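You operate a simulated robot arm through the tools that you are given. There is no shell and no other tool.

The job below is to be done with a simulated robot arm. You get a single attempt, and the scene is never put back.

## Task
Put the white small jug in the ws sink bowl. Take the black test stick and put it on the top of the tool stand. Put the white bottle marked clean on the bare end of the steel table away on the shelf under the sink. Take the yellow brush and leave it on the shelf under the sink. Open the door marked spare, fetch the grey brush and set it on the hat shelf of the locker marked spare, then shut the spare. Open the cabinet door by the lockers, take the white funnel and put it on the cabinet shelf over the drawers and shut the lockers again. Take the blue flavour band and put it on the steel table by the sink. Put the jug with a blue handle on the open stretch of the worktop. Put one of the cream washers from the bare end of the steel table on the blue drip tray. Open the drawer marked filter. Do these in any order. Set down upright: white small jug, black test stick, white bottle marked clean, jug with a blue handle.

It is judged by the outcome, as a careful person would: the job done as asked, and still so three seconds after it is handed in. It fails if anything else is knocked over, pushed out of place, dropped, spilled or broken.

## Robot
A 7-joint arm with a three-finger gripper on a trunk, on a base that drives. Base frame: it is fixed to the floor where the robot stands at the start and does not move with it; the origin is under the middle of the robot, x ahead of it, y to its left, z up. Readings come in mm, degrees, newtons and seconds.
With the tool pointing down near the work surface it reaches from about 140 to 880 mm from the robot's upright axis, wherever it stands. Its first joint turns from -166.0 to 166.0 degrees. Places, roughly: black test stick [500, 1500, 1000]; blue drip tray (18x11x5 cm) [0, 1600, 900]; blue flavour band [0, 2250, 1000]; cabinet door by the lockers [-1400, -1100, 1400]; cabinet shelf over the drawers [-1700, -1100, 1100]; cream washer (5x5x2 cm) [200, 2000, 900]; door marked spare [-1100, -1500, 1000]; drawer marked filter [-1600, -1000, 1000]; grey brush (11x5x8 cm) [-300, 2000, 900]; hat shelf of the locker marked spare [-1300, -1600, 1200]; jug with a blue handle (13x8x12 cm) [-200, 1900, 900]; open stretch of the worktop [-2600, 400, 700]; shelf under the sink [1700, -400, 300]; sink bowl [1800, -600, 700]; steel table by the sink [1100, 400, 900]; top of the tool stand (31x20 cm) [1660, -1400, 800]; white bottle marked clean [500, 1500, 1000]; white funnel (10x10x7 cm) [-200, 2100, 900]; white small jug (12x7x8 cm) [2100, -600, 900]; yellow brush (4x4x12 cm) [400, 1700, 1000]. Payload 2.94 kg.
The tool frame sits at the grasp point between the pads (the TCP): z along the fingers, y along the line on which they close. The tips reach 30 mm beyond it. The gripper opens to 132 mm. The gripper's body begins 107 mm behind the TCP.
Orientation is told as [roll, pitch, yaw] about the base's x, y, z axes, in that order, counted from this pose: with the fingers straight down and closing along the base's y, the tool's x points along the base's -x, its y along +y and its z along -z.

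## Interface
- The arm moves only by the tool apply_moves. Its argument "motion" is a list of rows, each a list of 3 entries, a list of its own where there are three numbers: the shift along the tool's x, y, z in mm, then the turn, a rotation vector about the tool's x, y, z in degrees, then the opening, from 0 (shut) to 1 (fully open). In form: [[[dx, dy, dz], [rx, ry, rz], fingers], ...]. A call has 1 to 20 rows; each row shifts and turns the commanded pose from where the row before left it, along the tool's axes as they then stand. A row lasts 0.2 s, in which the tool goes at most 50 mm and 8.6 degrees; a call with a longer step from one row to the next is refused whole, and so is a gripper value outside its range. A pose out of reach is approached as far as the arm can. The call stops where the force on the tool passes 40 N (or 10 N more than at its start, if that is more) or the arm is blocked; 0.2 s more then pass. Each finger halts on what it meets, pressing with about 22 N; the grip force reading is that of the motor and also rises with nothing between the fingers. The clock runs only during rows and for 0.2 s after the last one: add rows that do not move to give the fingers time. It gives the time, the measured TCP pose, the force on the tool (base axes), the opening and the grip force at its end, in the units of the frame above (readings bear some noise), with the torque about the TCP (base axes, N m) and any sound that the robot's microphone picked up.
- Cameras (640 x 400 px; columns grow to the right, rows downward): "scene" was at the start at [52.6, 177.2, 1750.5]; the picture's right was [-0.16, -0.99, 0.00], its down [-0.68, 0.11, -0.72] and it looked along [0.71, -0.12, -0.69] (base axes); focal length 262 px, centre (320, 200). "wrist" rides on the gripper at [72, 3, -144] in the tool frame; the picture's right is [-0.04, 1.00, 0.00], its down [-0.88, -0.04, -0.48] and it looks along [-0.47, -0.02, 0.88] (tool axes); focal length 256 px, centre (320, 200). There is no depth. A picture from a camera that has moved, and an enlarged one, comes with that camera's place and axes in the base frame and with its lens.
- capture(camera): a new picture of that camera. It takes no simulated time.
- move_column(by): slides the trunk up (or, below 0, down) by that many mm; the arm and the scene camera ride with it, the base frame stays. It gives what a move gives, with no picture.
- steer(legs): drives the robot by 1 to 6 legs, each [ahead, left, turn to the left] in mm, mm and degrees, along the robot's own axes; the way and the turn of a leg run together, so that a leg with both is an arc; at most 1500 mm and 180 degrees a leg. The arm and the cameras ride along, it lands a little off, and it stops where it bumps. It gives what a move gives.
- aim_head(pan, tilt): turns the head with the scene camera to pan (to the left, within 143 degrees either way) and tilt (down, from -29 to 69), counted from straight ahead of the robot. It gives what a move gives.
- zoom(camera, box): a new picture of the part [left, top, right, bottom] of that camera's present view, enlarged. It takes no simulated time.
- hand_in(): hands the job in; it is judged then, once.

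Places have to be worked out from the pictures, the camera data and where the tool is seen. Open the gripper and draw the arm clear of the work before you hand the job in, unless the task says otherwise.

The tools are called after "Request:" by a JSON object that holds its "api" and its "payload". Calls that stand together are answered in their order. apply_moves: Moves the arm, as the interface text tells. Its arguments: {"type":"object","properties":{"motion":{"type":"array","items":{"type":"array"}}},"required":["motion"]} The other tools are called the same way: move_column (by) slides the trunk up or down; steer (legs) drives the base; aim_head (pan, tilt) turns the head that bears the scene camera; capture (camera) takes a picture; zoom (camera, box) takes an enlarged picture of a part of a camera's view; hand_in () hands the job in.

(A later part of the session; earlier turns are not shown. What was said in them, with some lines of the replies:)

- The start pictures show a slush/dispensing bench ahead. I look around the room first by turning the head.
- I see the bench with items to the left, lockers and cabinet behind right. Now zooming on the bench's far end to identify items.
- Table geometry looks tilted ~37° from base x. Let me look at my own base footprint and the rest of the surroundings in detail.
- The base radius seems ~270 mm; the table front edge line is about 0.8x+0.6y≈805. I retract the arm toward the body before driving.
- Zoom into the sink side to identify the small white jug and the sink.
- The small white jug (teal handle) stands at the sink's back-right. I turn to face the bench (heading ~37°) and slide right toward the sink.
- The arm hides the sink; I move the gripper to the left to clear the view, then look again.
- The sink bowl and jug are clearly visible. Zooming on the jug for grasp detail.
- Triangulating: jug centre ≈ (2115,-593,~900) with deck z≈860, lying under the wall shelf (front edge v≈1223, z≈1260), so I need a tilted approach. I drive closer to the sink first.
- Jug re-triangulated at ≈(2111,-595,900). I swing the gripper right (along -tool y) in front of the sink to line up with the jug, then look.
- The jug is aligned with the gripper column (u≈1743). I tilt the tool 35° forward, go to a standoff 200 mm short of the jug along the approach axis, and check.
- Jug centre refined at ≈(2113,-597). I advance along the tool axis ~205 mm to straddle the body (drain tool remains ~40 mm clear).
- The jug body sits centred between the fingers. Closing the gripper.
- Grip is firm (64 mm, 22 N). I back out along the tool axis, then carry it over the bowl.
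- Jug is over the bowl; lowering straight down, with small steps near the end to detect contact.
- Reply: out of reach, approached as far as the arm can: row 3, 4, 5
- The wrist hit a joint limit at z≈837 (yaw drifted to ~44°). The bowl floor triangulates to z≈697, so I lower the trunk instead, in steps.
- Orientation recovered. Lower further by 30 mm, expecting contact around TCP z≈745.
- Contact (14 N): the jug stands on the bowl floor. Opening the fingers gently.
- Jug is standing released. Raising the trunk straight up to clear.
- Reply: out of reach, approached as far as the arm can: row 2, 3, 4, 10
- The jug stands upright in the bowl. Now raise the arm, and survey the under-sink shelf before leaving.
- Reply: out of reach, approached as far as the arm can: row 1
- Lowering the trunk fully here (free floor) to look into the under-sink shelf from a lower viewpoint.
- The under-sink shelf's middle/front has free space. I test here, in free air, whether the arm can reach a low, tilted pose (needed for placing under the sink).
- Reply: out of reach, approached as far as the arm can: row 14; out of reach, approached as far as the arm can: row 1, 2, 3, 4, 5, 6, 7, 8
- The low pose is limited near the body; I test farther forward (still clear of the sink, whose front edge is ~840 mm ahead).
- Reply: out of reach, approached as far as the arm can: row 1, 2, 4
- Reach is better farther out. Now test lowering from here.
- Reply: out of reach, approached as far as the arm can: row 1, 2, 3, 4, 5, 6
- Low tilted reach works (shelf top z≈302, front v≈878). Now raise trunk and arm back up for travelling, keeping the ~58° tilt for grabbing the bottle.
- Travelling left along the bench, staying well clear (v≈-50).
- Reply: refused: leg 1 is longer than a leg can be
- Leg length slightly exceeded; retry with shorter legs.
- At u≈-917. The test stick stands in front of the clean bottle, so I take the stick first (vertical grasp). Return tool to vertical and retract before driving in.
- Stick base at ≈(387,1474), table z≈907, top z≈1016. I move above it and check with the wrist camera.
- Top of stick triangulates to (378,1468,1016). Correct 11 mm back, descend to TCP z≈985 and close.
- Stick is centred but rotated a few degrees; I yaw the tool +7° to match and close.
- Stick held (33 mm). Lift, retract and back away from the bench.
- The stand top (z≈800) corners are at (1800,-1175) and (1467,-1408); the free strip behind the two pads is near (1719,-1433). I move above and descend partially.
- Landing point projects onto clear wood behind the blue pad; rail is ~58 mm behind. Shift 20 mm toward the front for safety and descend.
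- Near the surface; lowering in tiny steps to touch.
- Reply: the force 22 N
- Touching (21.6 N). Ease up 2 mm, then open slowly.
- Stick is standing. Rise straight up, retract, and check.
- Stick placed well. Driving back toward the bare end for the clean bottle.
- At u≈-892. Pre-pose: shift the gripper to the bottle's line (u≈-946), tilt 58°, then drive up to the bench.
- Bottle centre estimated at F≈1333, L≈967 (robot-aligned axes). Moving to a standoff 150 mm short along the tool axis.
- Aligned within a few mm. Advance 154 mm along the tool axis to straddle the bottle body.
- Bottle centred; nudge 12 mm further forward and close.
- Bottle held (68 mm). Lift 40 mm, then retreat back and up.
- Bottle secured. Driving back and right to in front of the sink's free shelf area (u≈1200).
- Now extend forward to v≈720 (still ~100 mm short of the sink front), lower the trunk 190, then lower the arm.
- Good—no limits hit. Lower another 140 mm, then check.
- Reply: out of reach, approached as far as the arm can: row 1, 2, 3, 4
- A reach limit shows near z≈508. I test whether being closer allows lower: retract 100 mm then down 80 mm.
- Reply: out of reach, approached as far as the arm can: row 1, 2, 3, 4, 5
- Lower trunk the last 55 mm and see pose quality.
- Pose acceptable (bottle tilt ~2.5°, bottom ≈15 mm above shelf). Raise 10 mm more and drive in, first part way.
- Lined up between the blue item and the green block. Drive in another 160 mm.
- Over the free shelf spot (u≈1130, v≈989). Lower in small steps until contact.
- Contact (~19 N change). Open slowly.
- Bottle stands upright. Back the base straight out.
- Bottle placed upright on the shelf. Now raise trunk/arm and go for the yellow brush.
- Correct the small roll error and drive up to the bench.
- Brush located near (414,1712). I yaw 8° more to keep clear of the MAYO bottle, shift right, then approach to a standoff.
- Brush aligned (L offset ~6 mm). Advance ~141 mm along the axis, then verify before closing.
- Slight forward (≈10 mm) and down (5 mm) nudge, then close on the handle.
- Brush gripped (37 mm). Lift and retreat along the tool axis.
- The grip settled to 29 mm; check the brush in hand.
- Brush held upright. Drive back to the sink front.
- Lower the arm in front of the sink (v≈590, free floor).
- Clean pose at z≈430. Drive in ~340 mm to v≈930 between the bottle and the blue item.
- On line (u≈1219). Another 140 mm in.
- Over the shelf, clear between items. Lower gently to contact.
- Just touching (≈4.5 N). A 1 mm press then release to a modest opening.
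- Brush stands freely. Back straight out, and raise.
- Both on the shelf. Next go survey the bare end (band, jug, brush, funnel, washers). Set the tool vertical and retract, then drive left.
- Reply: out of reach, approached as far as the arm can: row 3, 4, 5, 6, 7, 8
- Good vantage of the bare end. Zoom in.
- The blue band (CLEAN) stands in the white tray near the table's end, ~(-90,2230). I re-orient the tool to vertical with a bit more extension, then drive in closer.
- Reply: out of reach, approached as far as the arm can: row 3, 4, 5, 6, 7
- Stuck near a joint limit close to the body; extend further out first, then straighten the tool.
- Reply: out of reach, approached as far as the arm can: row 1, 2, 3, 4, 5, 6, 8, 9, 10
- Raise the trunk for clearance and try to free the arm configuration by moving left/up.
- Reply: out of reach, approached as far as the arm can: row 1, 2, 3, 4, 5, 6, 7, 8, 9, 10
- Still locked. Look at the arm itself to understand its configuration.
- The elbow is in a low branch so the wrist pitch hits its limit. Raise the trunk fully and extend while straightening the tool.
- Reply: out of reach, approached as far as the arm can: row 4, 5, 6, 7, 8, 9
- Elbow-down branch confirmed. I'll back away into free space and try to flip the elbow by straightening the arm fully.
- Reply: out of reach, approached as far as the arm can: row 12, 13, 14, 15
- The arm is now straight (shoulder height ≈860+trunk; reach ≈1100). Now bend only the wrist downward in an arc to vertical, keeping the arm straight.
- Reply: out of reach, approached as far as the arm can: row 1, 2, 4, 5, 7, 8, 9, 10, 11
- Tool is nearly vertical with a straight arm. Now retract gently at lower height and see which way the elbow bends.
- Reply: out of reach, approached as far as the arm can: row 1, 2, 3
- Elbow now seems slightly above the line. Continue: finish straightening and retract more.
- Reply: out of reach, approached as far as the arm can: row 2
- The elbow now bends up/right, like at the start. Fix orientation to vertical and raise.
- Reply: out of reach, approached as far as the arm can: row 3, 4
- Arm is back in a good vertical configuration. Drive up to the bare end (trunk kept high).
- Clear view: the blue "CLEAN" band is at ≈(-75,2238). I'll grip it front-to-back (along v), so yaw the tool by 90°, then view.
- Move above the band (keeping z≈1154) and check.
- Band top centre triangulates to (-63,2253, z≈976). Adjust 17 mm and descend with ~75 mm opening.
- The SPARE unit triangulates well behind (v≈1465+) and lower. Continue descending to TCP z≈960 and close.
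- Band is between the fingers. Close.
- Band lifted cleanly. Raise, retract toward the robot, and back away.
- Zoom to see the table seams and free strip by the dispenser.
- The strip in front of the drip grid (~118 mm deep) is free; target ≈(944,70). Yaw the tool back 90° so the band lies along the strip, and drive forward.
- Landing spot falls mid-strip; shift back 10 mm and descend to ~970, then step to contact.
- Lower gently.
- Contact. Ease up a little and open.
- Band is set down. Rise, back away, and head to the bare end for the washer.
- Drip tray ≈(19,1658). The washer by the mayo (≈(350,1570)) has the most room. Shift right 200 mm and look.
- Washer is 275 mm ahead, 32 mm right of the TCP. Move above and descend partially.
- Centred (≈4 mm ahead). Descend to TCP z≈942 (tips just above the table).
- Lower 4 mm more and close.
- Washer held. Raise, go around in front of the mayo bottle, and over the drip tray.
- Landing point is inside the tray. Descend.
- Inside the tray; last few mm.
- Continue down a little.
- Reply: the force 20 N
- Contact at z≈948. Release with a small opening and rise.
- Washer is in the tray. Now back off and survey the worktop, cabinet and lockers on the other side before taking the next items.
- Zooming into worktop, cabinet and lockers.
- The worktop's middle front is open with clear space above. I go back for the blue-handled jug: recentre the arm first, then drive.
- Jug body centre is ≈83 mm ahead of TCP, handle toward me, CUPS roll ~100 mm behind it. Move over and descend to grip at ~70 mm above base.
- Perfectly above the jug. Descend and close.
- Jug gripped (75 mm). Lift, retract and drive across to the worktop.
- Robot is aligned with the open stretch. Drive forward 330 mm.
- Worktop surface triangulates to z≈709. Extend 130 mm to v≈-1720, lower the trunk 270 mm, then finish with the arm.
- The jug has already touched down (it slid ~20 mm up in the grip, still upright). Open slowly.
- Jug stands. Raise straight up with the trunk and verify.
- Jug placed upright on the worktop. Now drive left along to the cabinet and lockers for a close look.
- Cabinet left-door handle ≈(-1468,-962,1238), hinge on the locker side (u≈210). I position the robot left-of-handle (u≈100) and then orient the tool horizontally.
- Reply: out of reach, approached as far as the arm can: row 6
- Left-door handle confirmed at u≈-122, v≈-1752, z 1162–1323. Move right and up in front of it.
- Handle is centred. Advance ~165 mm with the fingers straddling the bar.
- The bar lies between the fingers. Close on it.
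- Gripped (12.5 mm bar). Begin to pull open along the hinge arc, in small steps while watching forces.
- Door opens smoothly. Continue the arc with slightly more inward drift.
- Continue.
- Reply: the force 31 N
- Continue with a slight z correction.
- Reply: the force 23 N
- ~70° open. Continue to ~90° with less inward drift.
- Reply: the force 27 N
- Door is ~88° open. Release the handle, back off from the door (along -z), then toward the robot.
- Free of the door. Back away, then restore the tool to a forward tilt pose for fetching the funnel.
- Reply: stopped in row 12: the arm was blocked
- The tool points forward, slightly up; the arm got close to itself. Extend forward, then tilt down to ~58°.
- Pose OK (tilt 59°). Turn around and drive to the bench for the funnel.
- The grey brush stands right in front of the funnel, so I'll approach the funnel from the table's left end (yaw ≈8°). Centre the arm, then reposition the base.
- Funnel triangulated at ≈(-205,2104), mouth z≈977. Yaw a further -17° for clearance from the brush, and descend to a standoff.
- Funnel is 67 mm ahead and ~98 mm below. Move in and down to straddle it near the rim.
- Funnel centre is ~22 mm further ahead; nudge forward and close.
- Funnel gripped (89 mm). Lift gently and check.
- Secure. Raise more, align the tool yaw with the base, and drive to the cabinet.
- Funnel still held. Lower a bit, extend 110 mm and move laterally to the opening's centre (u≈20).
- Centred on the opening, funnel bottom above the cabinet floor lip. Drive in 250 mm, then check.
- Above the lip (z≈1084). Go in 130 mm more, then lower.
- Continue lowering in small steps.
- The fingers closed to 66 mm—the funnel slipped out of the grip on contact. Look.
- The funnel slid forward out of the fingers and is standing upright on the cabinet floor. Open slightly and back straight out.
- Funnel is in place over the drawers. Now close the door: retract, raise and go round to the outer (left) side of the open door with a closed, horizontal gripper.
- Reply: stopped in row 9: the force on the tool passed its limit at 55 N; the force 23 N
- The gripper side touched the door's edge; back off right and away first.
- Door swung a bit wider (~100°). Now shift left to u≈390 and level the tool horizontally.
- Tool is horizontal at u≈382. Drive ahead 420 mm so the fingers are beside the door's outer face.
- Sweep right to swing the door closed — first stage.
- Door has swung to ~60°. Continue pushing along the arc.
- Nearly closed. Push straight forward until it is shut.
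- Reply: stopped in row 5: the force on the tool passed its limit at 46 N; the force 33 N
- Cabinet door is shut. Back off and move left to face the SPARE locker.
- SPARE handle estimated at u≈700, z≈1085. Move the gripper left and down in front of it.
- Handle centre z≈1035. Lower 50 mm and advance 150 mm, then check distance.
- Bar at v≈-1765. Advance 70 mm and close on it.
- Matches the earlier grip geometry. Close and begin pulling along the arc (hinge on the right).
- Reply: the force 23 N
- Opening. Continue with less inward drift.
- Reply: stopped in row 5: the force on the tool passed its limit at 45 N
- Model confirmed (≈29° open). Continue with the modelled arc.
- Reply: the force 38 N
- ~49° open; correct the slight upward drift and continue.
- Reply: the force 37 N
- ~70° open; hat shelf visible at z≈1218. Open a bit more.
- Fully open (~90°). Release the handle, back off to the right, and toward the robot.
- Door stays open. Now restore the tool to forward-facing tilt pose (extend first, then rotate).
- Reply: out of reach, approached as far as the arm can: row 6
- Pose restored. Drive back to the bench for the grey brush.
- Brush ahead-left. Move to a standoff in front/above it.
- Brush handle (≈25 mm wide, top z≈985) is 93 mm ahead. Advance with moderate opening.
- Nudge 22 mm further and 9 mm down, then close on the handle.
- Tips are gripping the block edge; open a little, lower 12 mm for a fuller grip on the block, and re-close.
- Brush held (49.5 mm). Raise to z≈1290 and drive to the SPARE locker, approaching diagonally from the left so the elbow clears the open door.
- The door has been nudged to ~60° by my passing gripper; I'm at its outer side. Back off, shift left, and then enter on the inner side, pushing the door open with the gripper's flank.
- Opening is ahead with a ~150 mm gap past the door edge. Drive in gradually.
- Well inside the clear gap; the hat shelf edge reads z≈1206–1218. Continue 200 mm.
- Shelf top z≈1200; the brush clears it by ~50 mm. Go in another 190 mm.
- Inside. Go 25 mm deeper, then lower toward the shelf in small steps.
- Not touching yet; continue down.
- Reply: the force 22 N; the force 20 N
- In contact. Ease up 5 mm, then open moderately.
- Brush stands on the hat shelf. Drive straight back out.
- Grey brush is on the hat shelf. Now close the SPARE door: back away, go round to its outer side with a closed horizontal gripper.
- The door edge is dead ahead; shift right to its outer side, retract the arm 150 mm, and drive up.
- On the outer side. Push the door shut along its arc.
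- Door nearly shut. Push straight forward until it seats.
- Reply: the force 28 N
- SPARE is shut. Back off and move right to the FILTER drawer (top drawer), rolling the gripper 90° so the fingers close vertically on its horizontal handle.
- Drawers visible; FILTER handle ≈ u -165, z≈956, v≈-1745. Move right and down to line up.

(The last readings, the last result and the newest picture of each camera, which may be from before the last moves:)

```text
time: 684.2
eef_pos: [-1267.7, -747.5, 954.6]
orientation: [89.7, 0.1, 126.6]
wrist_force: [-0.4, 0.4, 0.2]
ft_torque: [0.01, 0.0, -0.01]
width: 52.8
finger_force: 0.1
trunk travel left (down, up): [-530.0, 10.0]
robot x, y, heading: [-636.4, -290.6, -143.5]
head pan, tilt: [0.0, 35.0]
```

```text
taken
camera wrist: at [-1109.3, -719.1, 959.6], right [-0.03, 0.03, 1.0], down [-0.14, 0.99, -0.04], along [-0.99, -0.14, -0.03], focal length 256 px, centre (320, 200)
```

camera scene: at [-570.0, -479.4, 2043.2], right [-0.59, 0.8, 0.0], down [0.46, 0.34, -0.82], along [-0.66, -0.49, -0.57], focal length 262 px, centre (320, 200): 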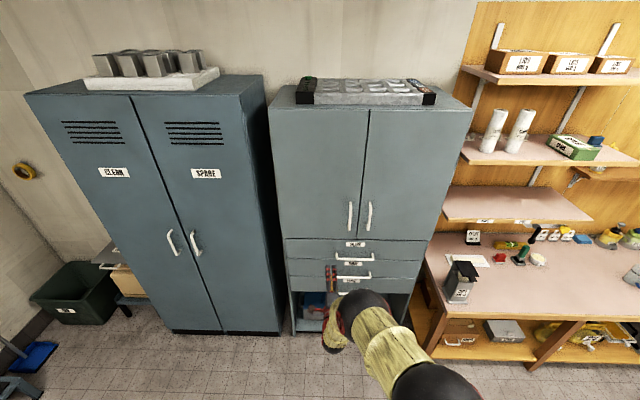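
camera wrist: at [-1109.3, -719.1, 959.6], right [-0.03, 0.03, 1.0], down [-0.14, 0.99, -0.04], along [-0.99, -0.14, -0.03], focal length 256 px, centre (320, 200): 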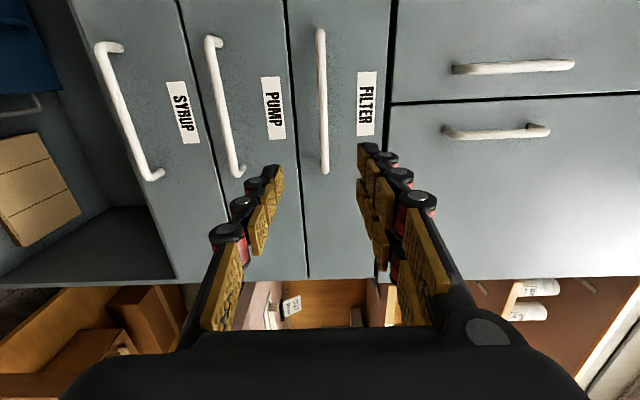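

FILTER handle is perfectly lined up. Advance ~270 mm with fingers above and below the bar.

Request:
{"api": "apply_moves", "payload": {"motion": [[[2, 0, 40], [0, 0, 0], 0.4], [[2, 0, 40], [0, 0, 0], 0.4], [[2, 0, 40], [0, 0, 0], 0.4], [[2, 0, 40], [0, 0, 0], 0.4], [[2, 0, 40], [0, 0, 0], 0.4], [[0, 0, 40], [0, 0, 0], 0.4], [[0, 0, 25], [0, 0, 0], 0.4], [[0, 0, 0], [0, 0, 0], 0.4]]}}

Request:
{"api": "capture", "payload": {"camera": "wrist"}}

```text
time: 686.0
eef_pos: [-1447.2, -891.4, 971.7]
orientation: [89.8, 0.1, 126.4]
wrist_force: [0.2, 0.2, 0.9]
ft_torque: [-0.04, 0.03, 0.04]
width: 52.9
finger_force: 0.1
out of reach, approached as far as the arm can: row 6, 7
trunk travel left (down, up): [-530.0, 10.0]
robot x, y, heading: [-636.9, -288.5, -143.6]
head pan, tilt: [0.0, 35.0]
```

```text
taken
camera wrist: at [-1288.0, -862.9, 976.8], right [-0.03, 0.03, 1.0], down [-0.14, 0.99, -0.04], along [-0.99, -0.14, -0.03], focal length 256 px, centre (320, 200)
```

wrist: 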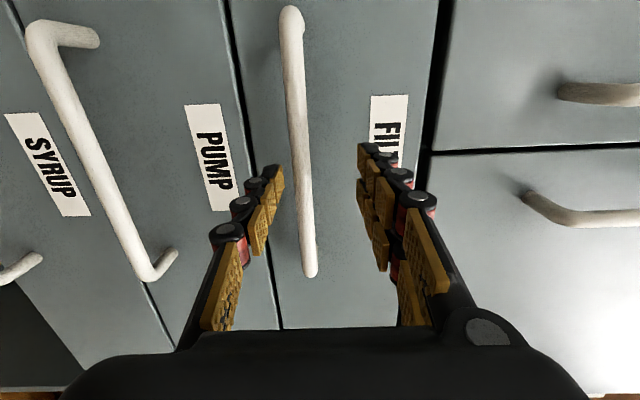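

Full reach hit; retract the arm 120 mm, correct height, and use the base to approach.

Request:
{"api": "apply_moves", "payload": {"motion": [[[0, -5, -40], [0, 0, 0], 0.4], [[0, -5, -40], [0, 0, 0], 0.4], [[0, -5, -40], [0, 0, 0], 0.4], [[0, 0, 0], [0, 0, 0], 0.4]]}}

Request:
{"api": "steer", "payload": {"legs": [[100, 0, 0.4]]}}

Request:
{"api": "capture", "payload": {"camera": "wrist"}}

```text
time: 687.0
eef_pos: [-1349.2, -820.6, 954.5]
orientation: [89.6, 0.1, 126.4]
wrist_force: [0.3, 0.6, -0.4]
ft_torque: [-0.03, -0.01, -0.02]
width: 52.7
finger_force: 0.0
trunk travel left (down, up): [-530.0, 10.0]
robot x, y, heading: [-635.3, -292.6, -143.4]
head pan, tilt: [0.0, 35.0]
```

```text
time: 688.2
eef_pos: [-1429.4, -887.9, 954.5]
orientation: [89.6, 0.1, 127.0]
wrist_force: [-1.1, -0.4, -1.6]
ft_torque: [-0.04, 0.06, 0.0]
width: 53.0
finger_force: 0.0
trunk travel left (down, up): [-530.0, 10.0]
robot x, y, heading: [-720.0, -351.0, -143.2]
head pan, tilt: [0.0, 35.0]
```

```text
taken
camera wrist: at [-1270.6, -858.1, 959.1], right [-0.03, 0.03, 1.0], down [-0.15, 0.99, -0.04], along [-0.99, -0.15, -0.03], focal length 256 px, centre (320, 200)
```

wrist: 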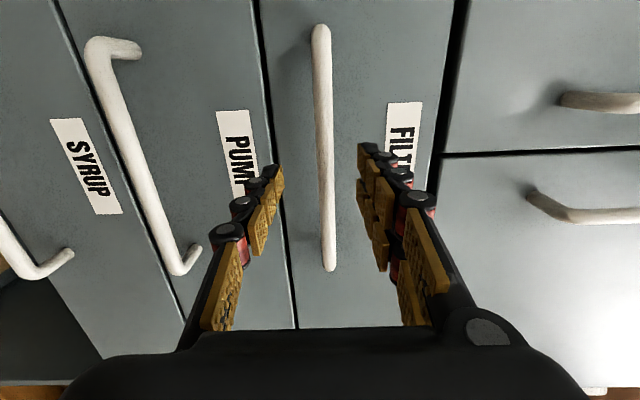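

Bar centred vertically. Advance 52 mm more with the arm and close.

Request:
{"api": "apply_moves", "payload": {"motion": [[[0, 0, 26], [0, 0, 0], 0.4], [[0, 0, 26], [0, 0, 0], 0.4], [[0, 0, 0], [0, 0, 0], 0.4]]}}

Request:
{"api": "capture", "payload": {"camera": "wrist"}}

```text
time: 689.0
eef_pos: [-1470.6, -918.6, 954.0]
orientation: [89.5, 0.1, 127.0]
wrist_force: [0.4, 0.1, 0.6]
ft_torque: [0.0, 0.0, 0.04]
width: 53.0
finger_force: 0.1
trunk travel left (down, up): [-530.0, 10.0]
robot x, y, heading: [-715.6, -353.4, -143.0]
head pan, tilt: [0.0, 35.0]
```

```text
taken
camera wrist: at [-1312.0, -889.1, 959.1], right [-0.03, 0.03, 1.0], down [-0.15, 0.99, -0.04], along [-0.99, -0.15, -0.03], focal length 256 px, centre (320, 200)
```

wrist: 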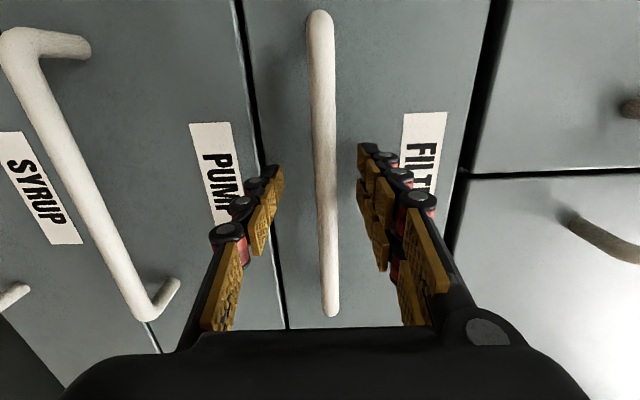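

Bar is at grip depth. Close and pull.

Request:
{"api": "apply_moves", "payload": {"motion": [[[0, 0, 8], [0, 0, 0], 0.3], [[0, 0, 0], [0, 0, 0], 0.15], [[0, 0, 0], [0, 0, 0], 0], [[0, 0, 0], [0, 0, 0], 0], [[0, 0, 0], [0, 0, 0], 0]]}}

Request:
{"api": "apply_moves", "payload": {"motion": [[[0, 0, -20], [0, 0, 0], 0], [[0, 0, -30], [0, 0, 0], 0], [[0, 0, -30], [0, 0, 0], 0], [[0, 0, 0], [0, 0, 0], 0]]}}

Request:
{"api": "capture", "payload": {"camera": "scene"}}

```text
time: 690.2
eef_pos: [-1478.1, -923.3, 958.5]
orientation: [90.0, 0.1, 127.0]
wrist_force: [-1.3, -1.5, 13.1]
ft_torque: [0.24, -0.16, 0.03]
width: 12.5
finger_force: 31.5
trunk travel left (down, up): [-530.0, 10.0]
robot x, y, heading: [-718.2, -351.4, -143.0]
head pan, tilt: [0.0, 35.0]
```

```text
time: 691.2
eef_pos: [-1410.2, -877.6, 958.4]
orientation: [89.8, 0.2, 127.1]
wrist_force: [4.0, -7.6, 20.2]
ft_torque: [0.11, 0.05, 0.17]
width: 12.5
finger_force: 36.8
trunk travel left (down, up): [-530.0, 10.0]
robot x, y, heading: [-720.5, -355.2, -143.2]
head pan, tilt: [0.0, 35.0]
```

```text
taken
camera scene: at [-648.2, -539.3, 2043.2], right [-0.6, 0.8, 0.0], down [0.46, 0.34, -0.82], along [-0.66, -0.49, -0.57], focal length 262 px, centre (320, 200)
```

scene: 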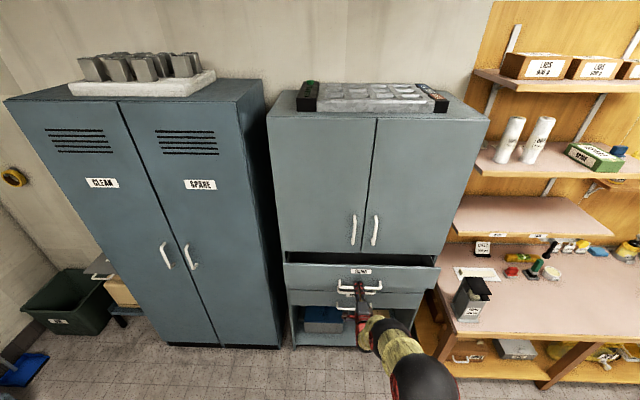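

Drawer is coming out. Pull further to ~230 mm.

Request:
{"api": "apply_moves", "payload": {"motion": [[[0, 0, -35], [0, 0, 0], 0], [[0, 0, -35], [0, 0, 0], 0], [[0, 0, -35], [0, 0, 0], 0], [[0, 0, -35], [0, 0, 0], 0], [[0, 0, 0], [0, 0, 0], 0]]}}

Request:
{"api": "capture", "payload": {"camera": "scene"}}

```text
time: 692.0
eef_pos: [-1337.0, -823.8, 957.2]
orientation: [90.1, 0.1, 127.5]
wrist_force: [2.4, -2.4, 4.7]
ft_torque: [0.13, -0.06, 0.95]
width: 12.1
finger_force: 37.6
trunk travel left (down, up): [-530.0, 10.0]
robot x, y, heading: [-718.1, -351.5, -143.0]
head pan, tilt: [0.0, 35.0]
stopped in row 3: the force on the tool passed its limit at 41 N (the readings are from after the stop); the commanded pose is now the measured one
```

```text
taken
camera scene: at [-650.8, -539.7, 2042.9], right [-0.6, 0.8, 0.0], down [0.46, 0.34, -0.82], along [-0.65, -0.49, -0.57], focal length 262 px, centre (320, 200)
```

scene: 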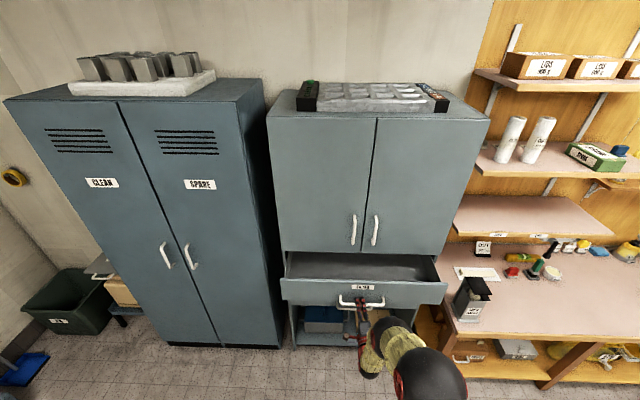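

About 170 mm open; test whether it goes further.

Request:
{"api": "apply_moves", "payload": {"motion": [[[0, 0, -15], [0, 0, 0], 0], [[0, 0, -15], [0, 0, 0], 0], [[0, 0, -15], [0, 0, 0], 0], [[0, 0, -15], [0, 0, 0], 0], [[0, 0, 0], [0, 0, 0], 0]]}}

Request:
{"api": "capture", "payload": {"camera": "scene"}}

```text
time: 693.2
eef_pos: [-1286.1, -788.4, 957.8]
orientation: [89.9, 0.1, 127.5]
wrist_force: [11.8, -14.9, 8.5]
ft_torque: [0.05, 0.02, 0.64]
width: 11.9
finger_force: 37.9
trunk travel left (down, up): [-530.0, 10.0]
robot x, y, heading: [-720.6, -349.9, -143.1]
head pan, tilt: [0.0, 35.0]
```

```text
taken
camera scene: at [-648.1, -541.3, 2043.0], right [-0.6, 0.8, 0.0], down [0.46, 0.35, -0.82], along [-0.66, -0.49, -0.57], focal length 262 px, centre (320, 200)
```

scene: 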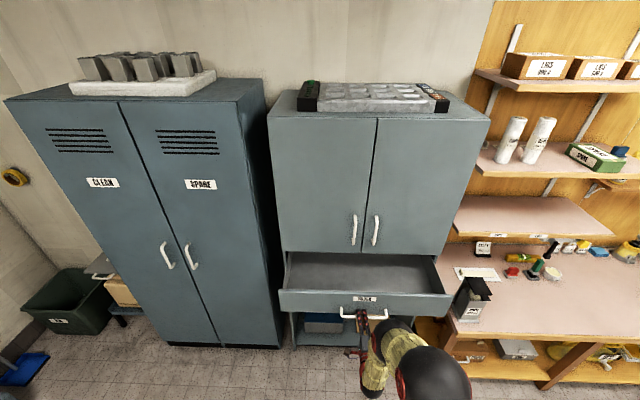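

Drawer is ~230 mm open. Release the handle and retreat.

Request:
{"api": "apply_moves", "payload": {"motion": [[[0, 0, 0], [0, 0, 0], 0.2], [[0, 0, 0], [0, 0, 0], 0.4], [[0, 0, 0], [0, 0, 0], 0.5], [[0, 0, -20], [0, 0, 0], 0.5], [[0, 0, -30], [0, 0, 0], 0.5], [[0, 0, 0], [0, 0, 0], 0.5]]}}

Request:
{"api": "steer", "payload": {"legs": [[-400, 0, 0]]}}

Request:
{"api": "capture", "payload": {"camera": "scene"}}

Request:
{"api": "zoom", "payload": {"camera": "scene", "box": [250, 80, 450, 330]}}

```text
time: 694.6
eef_pos: [-1247.7, -757.6, 957.5]
orientation: [89.9, 0.2, 127.3]
wrist_force: [-0.4, 0.3, 0.0]
ft_torque: [0.01, 0.01, -0.02]
width: 66.1
finger_force: 0.0
trunk travel left (down, up): [-530.0, 10.0]
robot x, y, heading: [-719.2, -355.5, -143.0]
head pan, tilt: [0.0, 35.0]
```

```text
time: 697.1
eef_pos: [-925.2, -513.5, 957.8]
orientation: [89.9, 0.1, 127.3]
wrist_force: [-0.8, -0.9, 0.7]
ft_torque: [0.0, -0.03, -0.02]
width: 66.1
finger_force: 0.0
trunk travel left (down, up): [-530.0, 10.0]
robot x, y, heading: [-394.3, -110.3, -143.1]
head pan, tilt: [0.0, 35.0]
```

```text
taken
camera scene: at [-327.1, -297.2, 2043.2], right [-0.6, 0.8, 0.0], down [0.46, 0.34, -0.82], along [-0.66, -0.49, -0.57], focal length 262 px, centre (320, 200)
```

scene: 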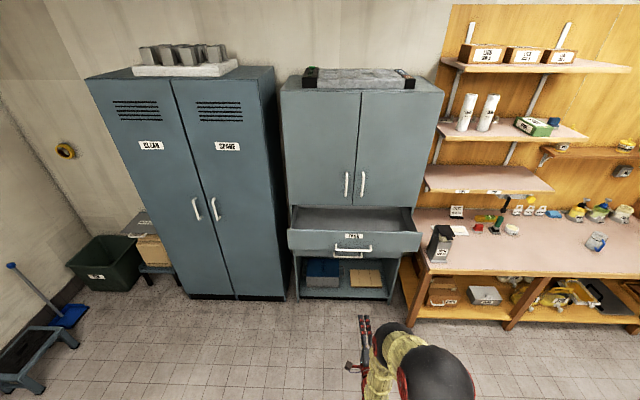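

```text
1.60 times, centred on (350, 205) of scene
camera zoom: at [-327.1, -297.2, 2043.2], right [-0.6, 0.8, 0.0], down [0.46, 0.34, -0.82], along [-0.66, -0.49, -0.57], focal length 419 px, centre (272, 192)
```

zoom: 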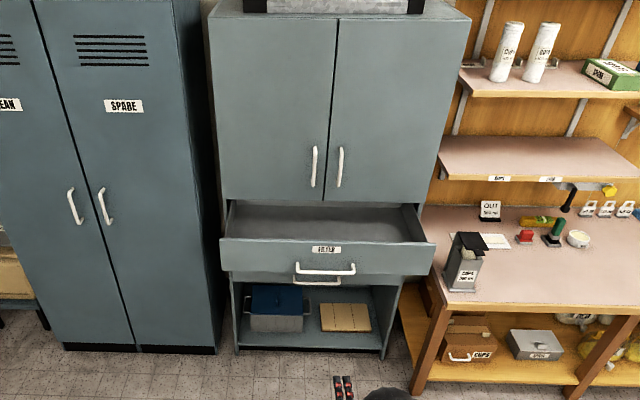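

Drawer open, both doors shut. A last visual check of the sink side and bench from here.

Request:
{"api": "aim_head", "payload": {"pan": 130, "tilt": 15}}

Request:
{"api": "zoom", "payload": {"camera": "scene", "box": [200, 120, 440, 280]}}

Request:
{"api": "steer", "payload": {"legs": [[0, 0, 90]]}}

Request:
{"api": "aim_head", "payload": {"pan": 120, "tilt": 20}}

Request:
{"api": "capture", "payload": {"camera": "scene"}}

Request:
{"api": "aim_head", "payload": {"pan": 30, "tilt": 20}}

Request:
{"api": "zoom", "payload": {"camera": "scene", "box": [200, 120, 440, 280]}}

```text
time: 699.2
eef_pos: [-926.8, -514.1, 958.6]
orientation: [89.9, 0.1, 127.3]
wrist_force: [0.1, 0.0, 0.3]
ft_torque: [0.01, -0.05, 0.0]
width: 66.1
finger_force: 0.0
trunk travel left (down, up): [-530.0, 10.0]
robot x, y, heading: [-399.1, -109.4, -143.1]
head pan, tilt: [130.0, 15.0]
```

```text
2.50 times, centred on (320, 200) of scene
camera zoom: at [-166.8, -266.6, 2075.2], right [-0.23, -0.97, 0.0], down [-0.25, 0.06, -0.97], along [0.94, -0.22, -0.26], focal length 654 px, centre (320, 200)
```

zoom: 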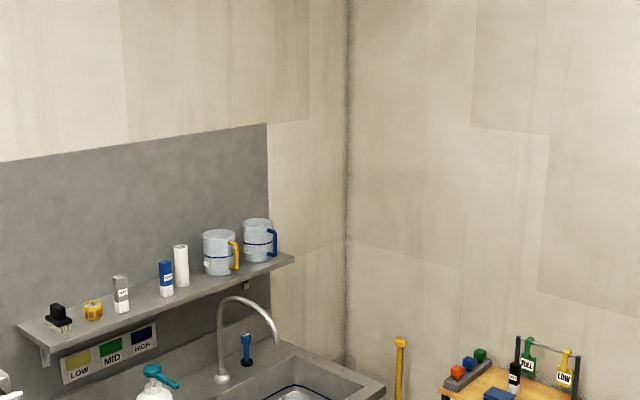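

```text
time: 703.4
eef_pos: [10.8, -638.5, 958.0]
orientation: [89.9, 0.0, -142.2]
wrist_force: [0.2, 0.8, 0.0]
ft_torque: [0.0, 0.03, -0.02]
width: 66.2
finger_force: 0.1
trunk travel left (down, up): [-530.0, 10.0]
robot x, y, heading: [-396.4, -110.8, -52.8]
head pan, tilt: [130.0, 15.0]
```

```text
time: 704.2
eef_pos: [9.9, -638.4, 957.5]
orientation: [89.9, 0.1, -142.4]
wrist_force: [-1.4, -0.3, -0.6]
ft_torque: [-0.02, 0.02, 0.0]
width: 65.7
finger_force: 0.2
trunk travel left (down, up): [-530.0, 10.0]
robot x, y, heading: [-394.8, -113.6, -52.7]
head pan, tilt: [120.0, 20.0]
```

```text
taken
camera scene: at [-225.5, 113.6, 2067.1], right [0.92, -0.39, 0.0], down [-0.13, -0.32, -0.94], along [0.36, 0.87, -0.34], focal length 262 px, centre (320, 200)
```

scene: 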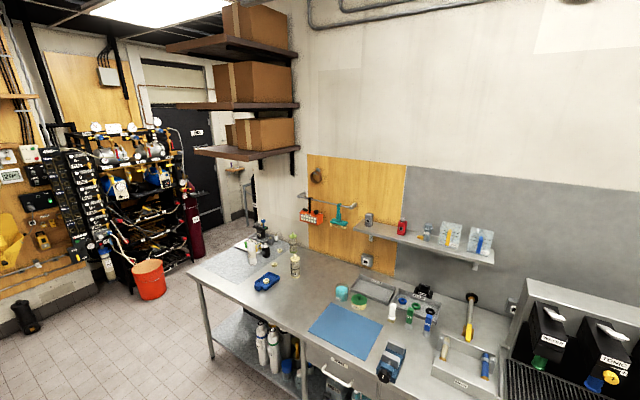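

```text
time: 705.8
eef_pos: [10.0, -638.5, 957.2]
orientation: [90.0, 0.1, -142.3]
wrist_force: [0.5, -0.4, 0.0]
ft_torque: [0.02, 0.01, 0.03]
width: 66.1
finger_force: 0.0
trunk travel left (down, up): [-530.0, 10.0]
robot x, y, heading: [-392.4, -111.2, -53.0]
head pan, tilt: [30.0, 20.0]
```

```text
2.50 times, centred on (320, 200) of scene
camera zoom: at [-175.6, -8.3, 2067.0], right [-0.39, -0.92, 0.0], down [-0.32, 0.13, -0.94], along [0.87, -0.36, -0.34], focal length 654 px, centre (320, 200)
```

zoom: 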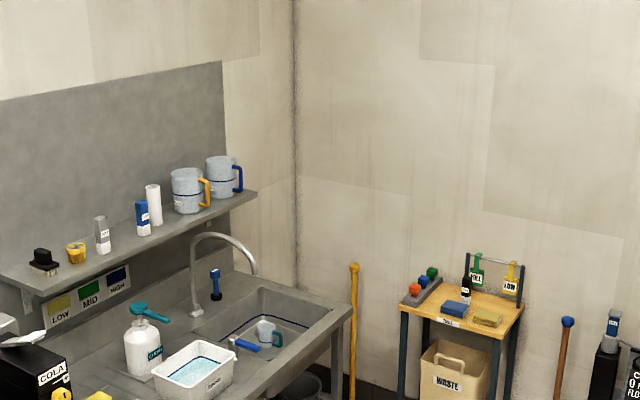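

Jug is upright in the sink, test stick stands on the tool stand, and the bench looks undisturbed. The gripper is open and clear, so I hand in.

Request:
{"api": "hand_in", "payload": {}}

```text
The job is handed in.
```

The job is handed in, and all ten items were done. I don't have the judge's verdict.

| Item | Where it ended up |
|---|---|
| White small jug | Upright in the sink bowl |
| Black test stick | Upright on top of the tool stand, behind the two sponge pads |
| White bottle marked clean | Upright on the shelf under the sink |
| Yellow brush | Standing on the shelf under the sink, next to the bottle |
| Grey brush | Standing on the hat shelf of the spare locker; the spare door is shut |
| White funnel | Standing on the cabinet shelf over the drawers; the cabinet door is shut |
| Blue flavour band | On the steel table by the sink, on the strip in front of the drip grid |
| Jug with a blue handle | Upright on the open stretch of the worktop |
| Cream washer | In the blue drip tray (the washer next to the mayo bottle) |
| Drawer marked filter | Pulled out about 230 mm and left open |

Three things did not go quite as planned:
- **Cabinet door:** The gripper bumped its open edge with enough force to stop the arm, and the door swung slightly wider. I then closed it normally.
- **Spare door:** The arm nudged it part-closed in passing before I placed the grey brush. I closed it afterwards.
- **Funnel:** It slipped out of the fingers as it touched the cabinet shelf. It landed upright, and I saw it standing there before shutting the door.

Nothing looked knocked over in the last pictures of the sink, tool stand and bench. I did not look again at the worktop jug, the flavour band or the items on the under-sink shelf after setting them down.
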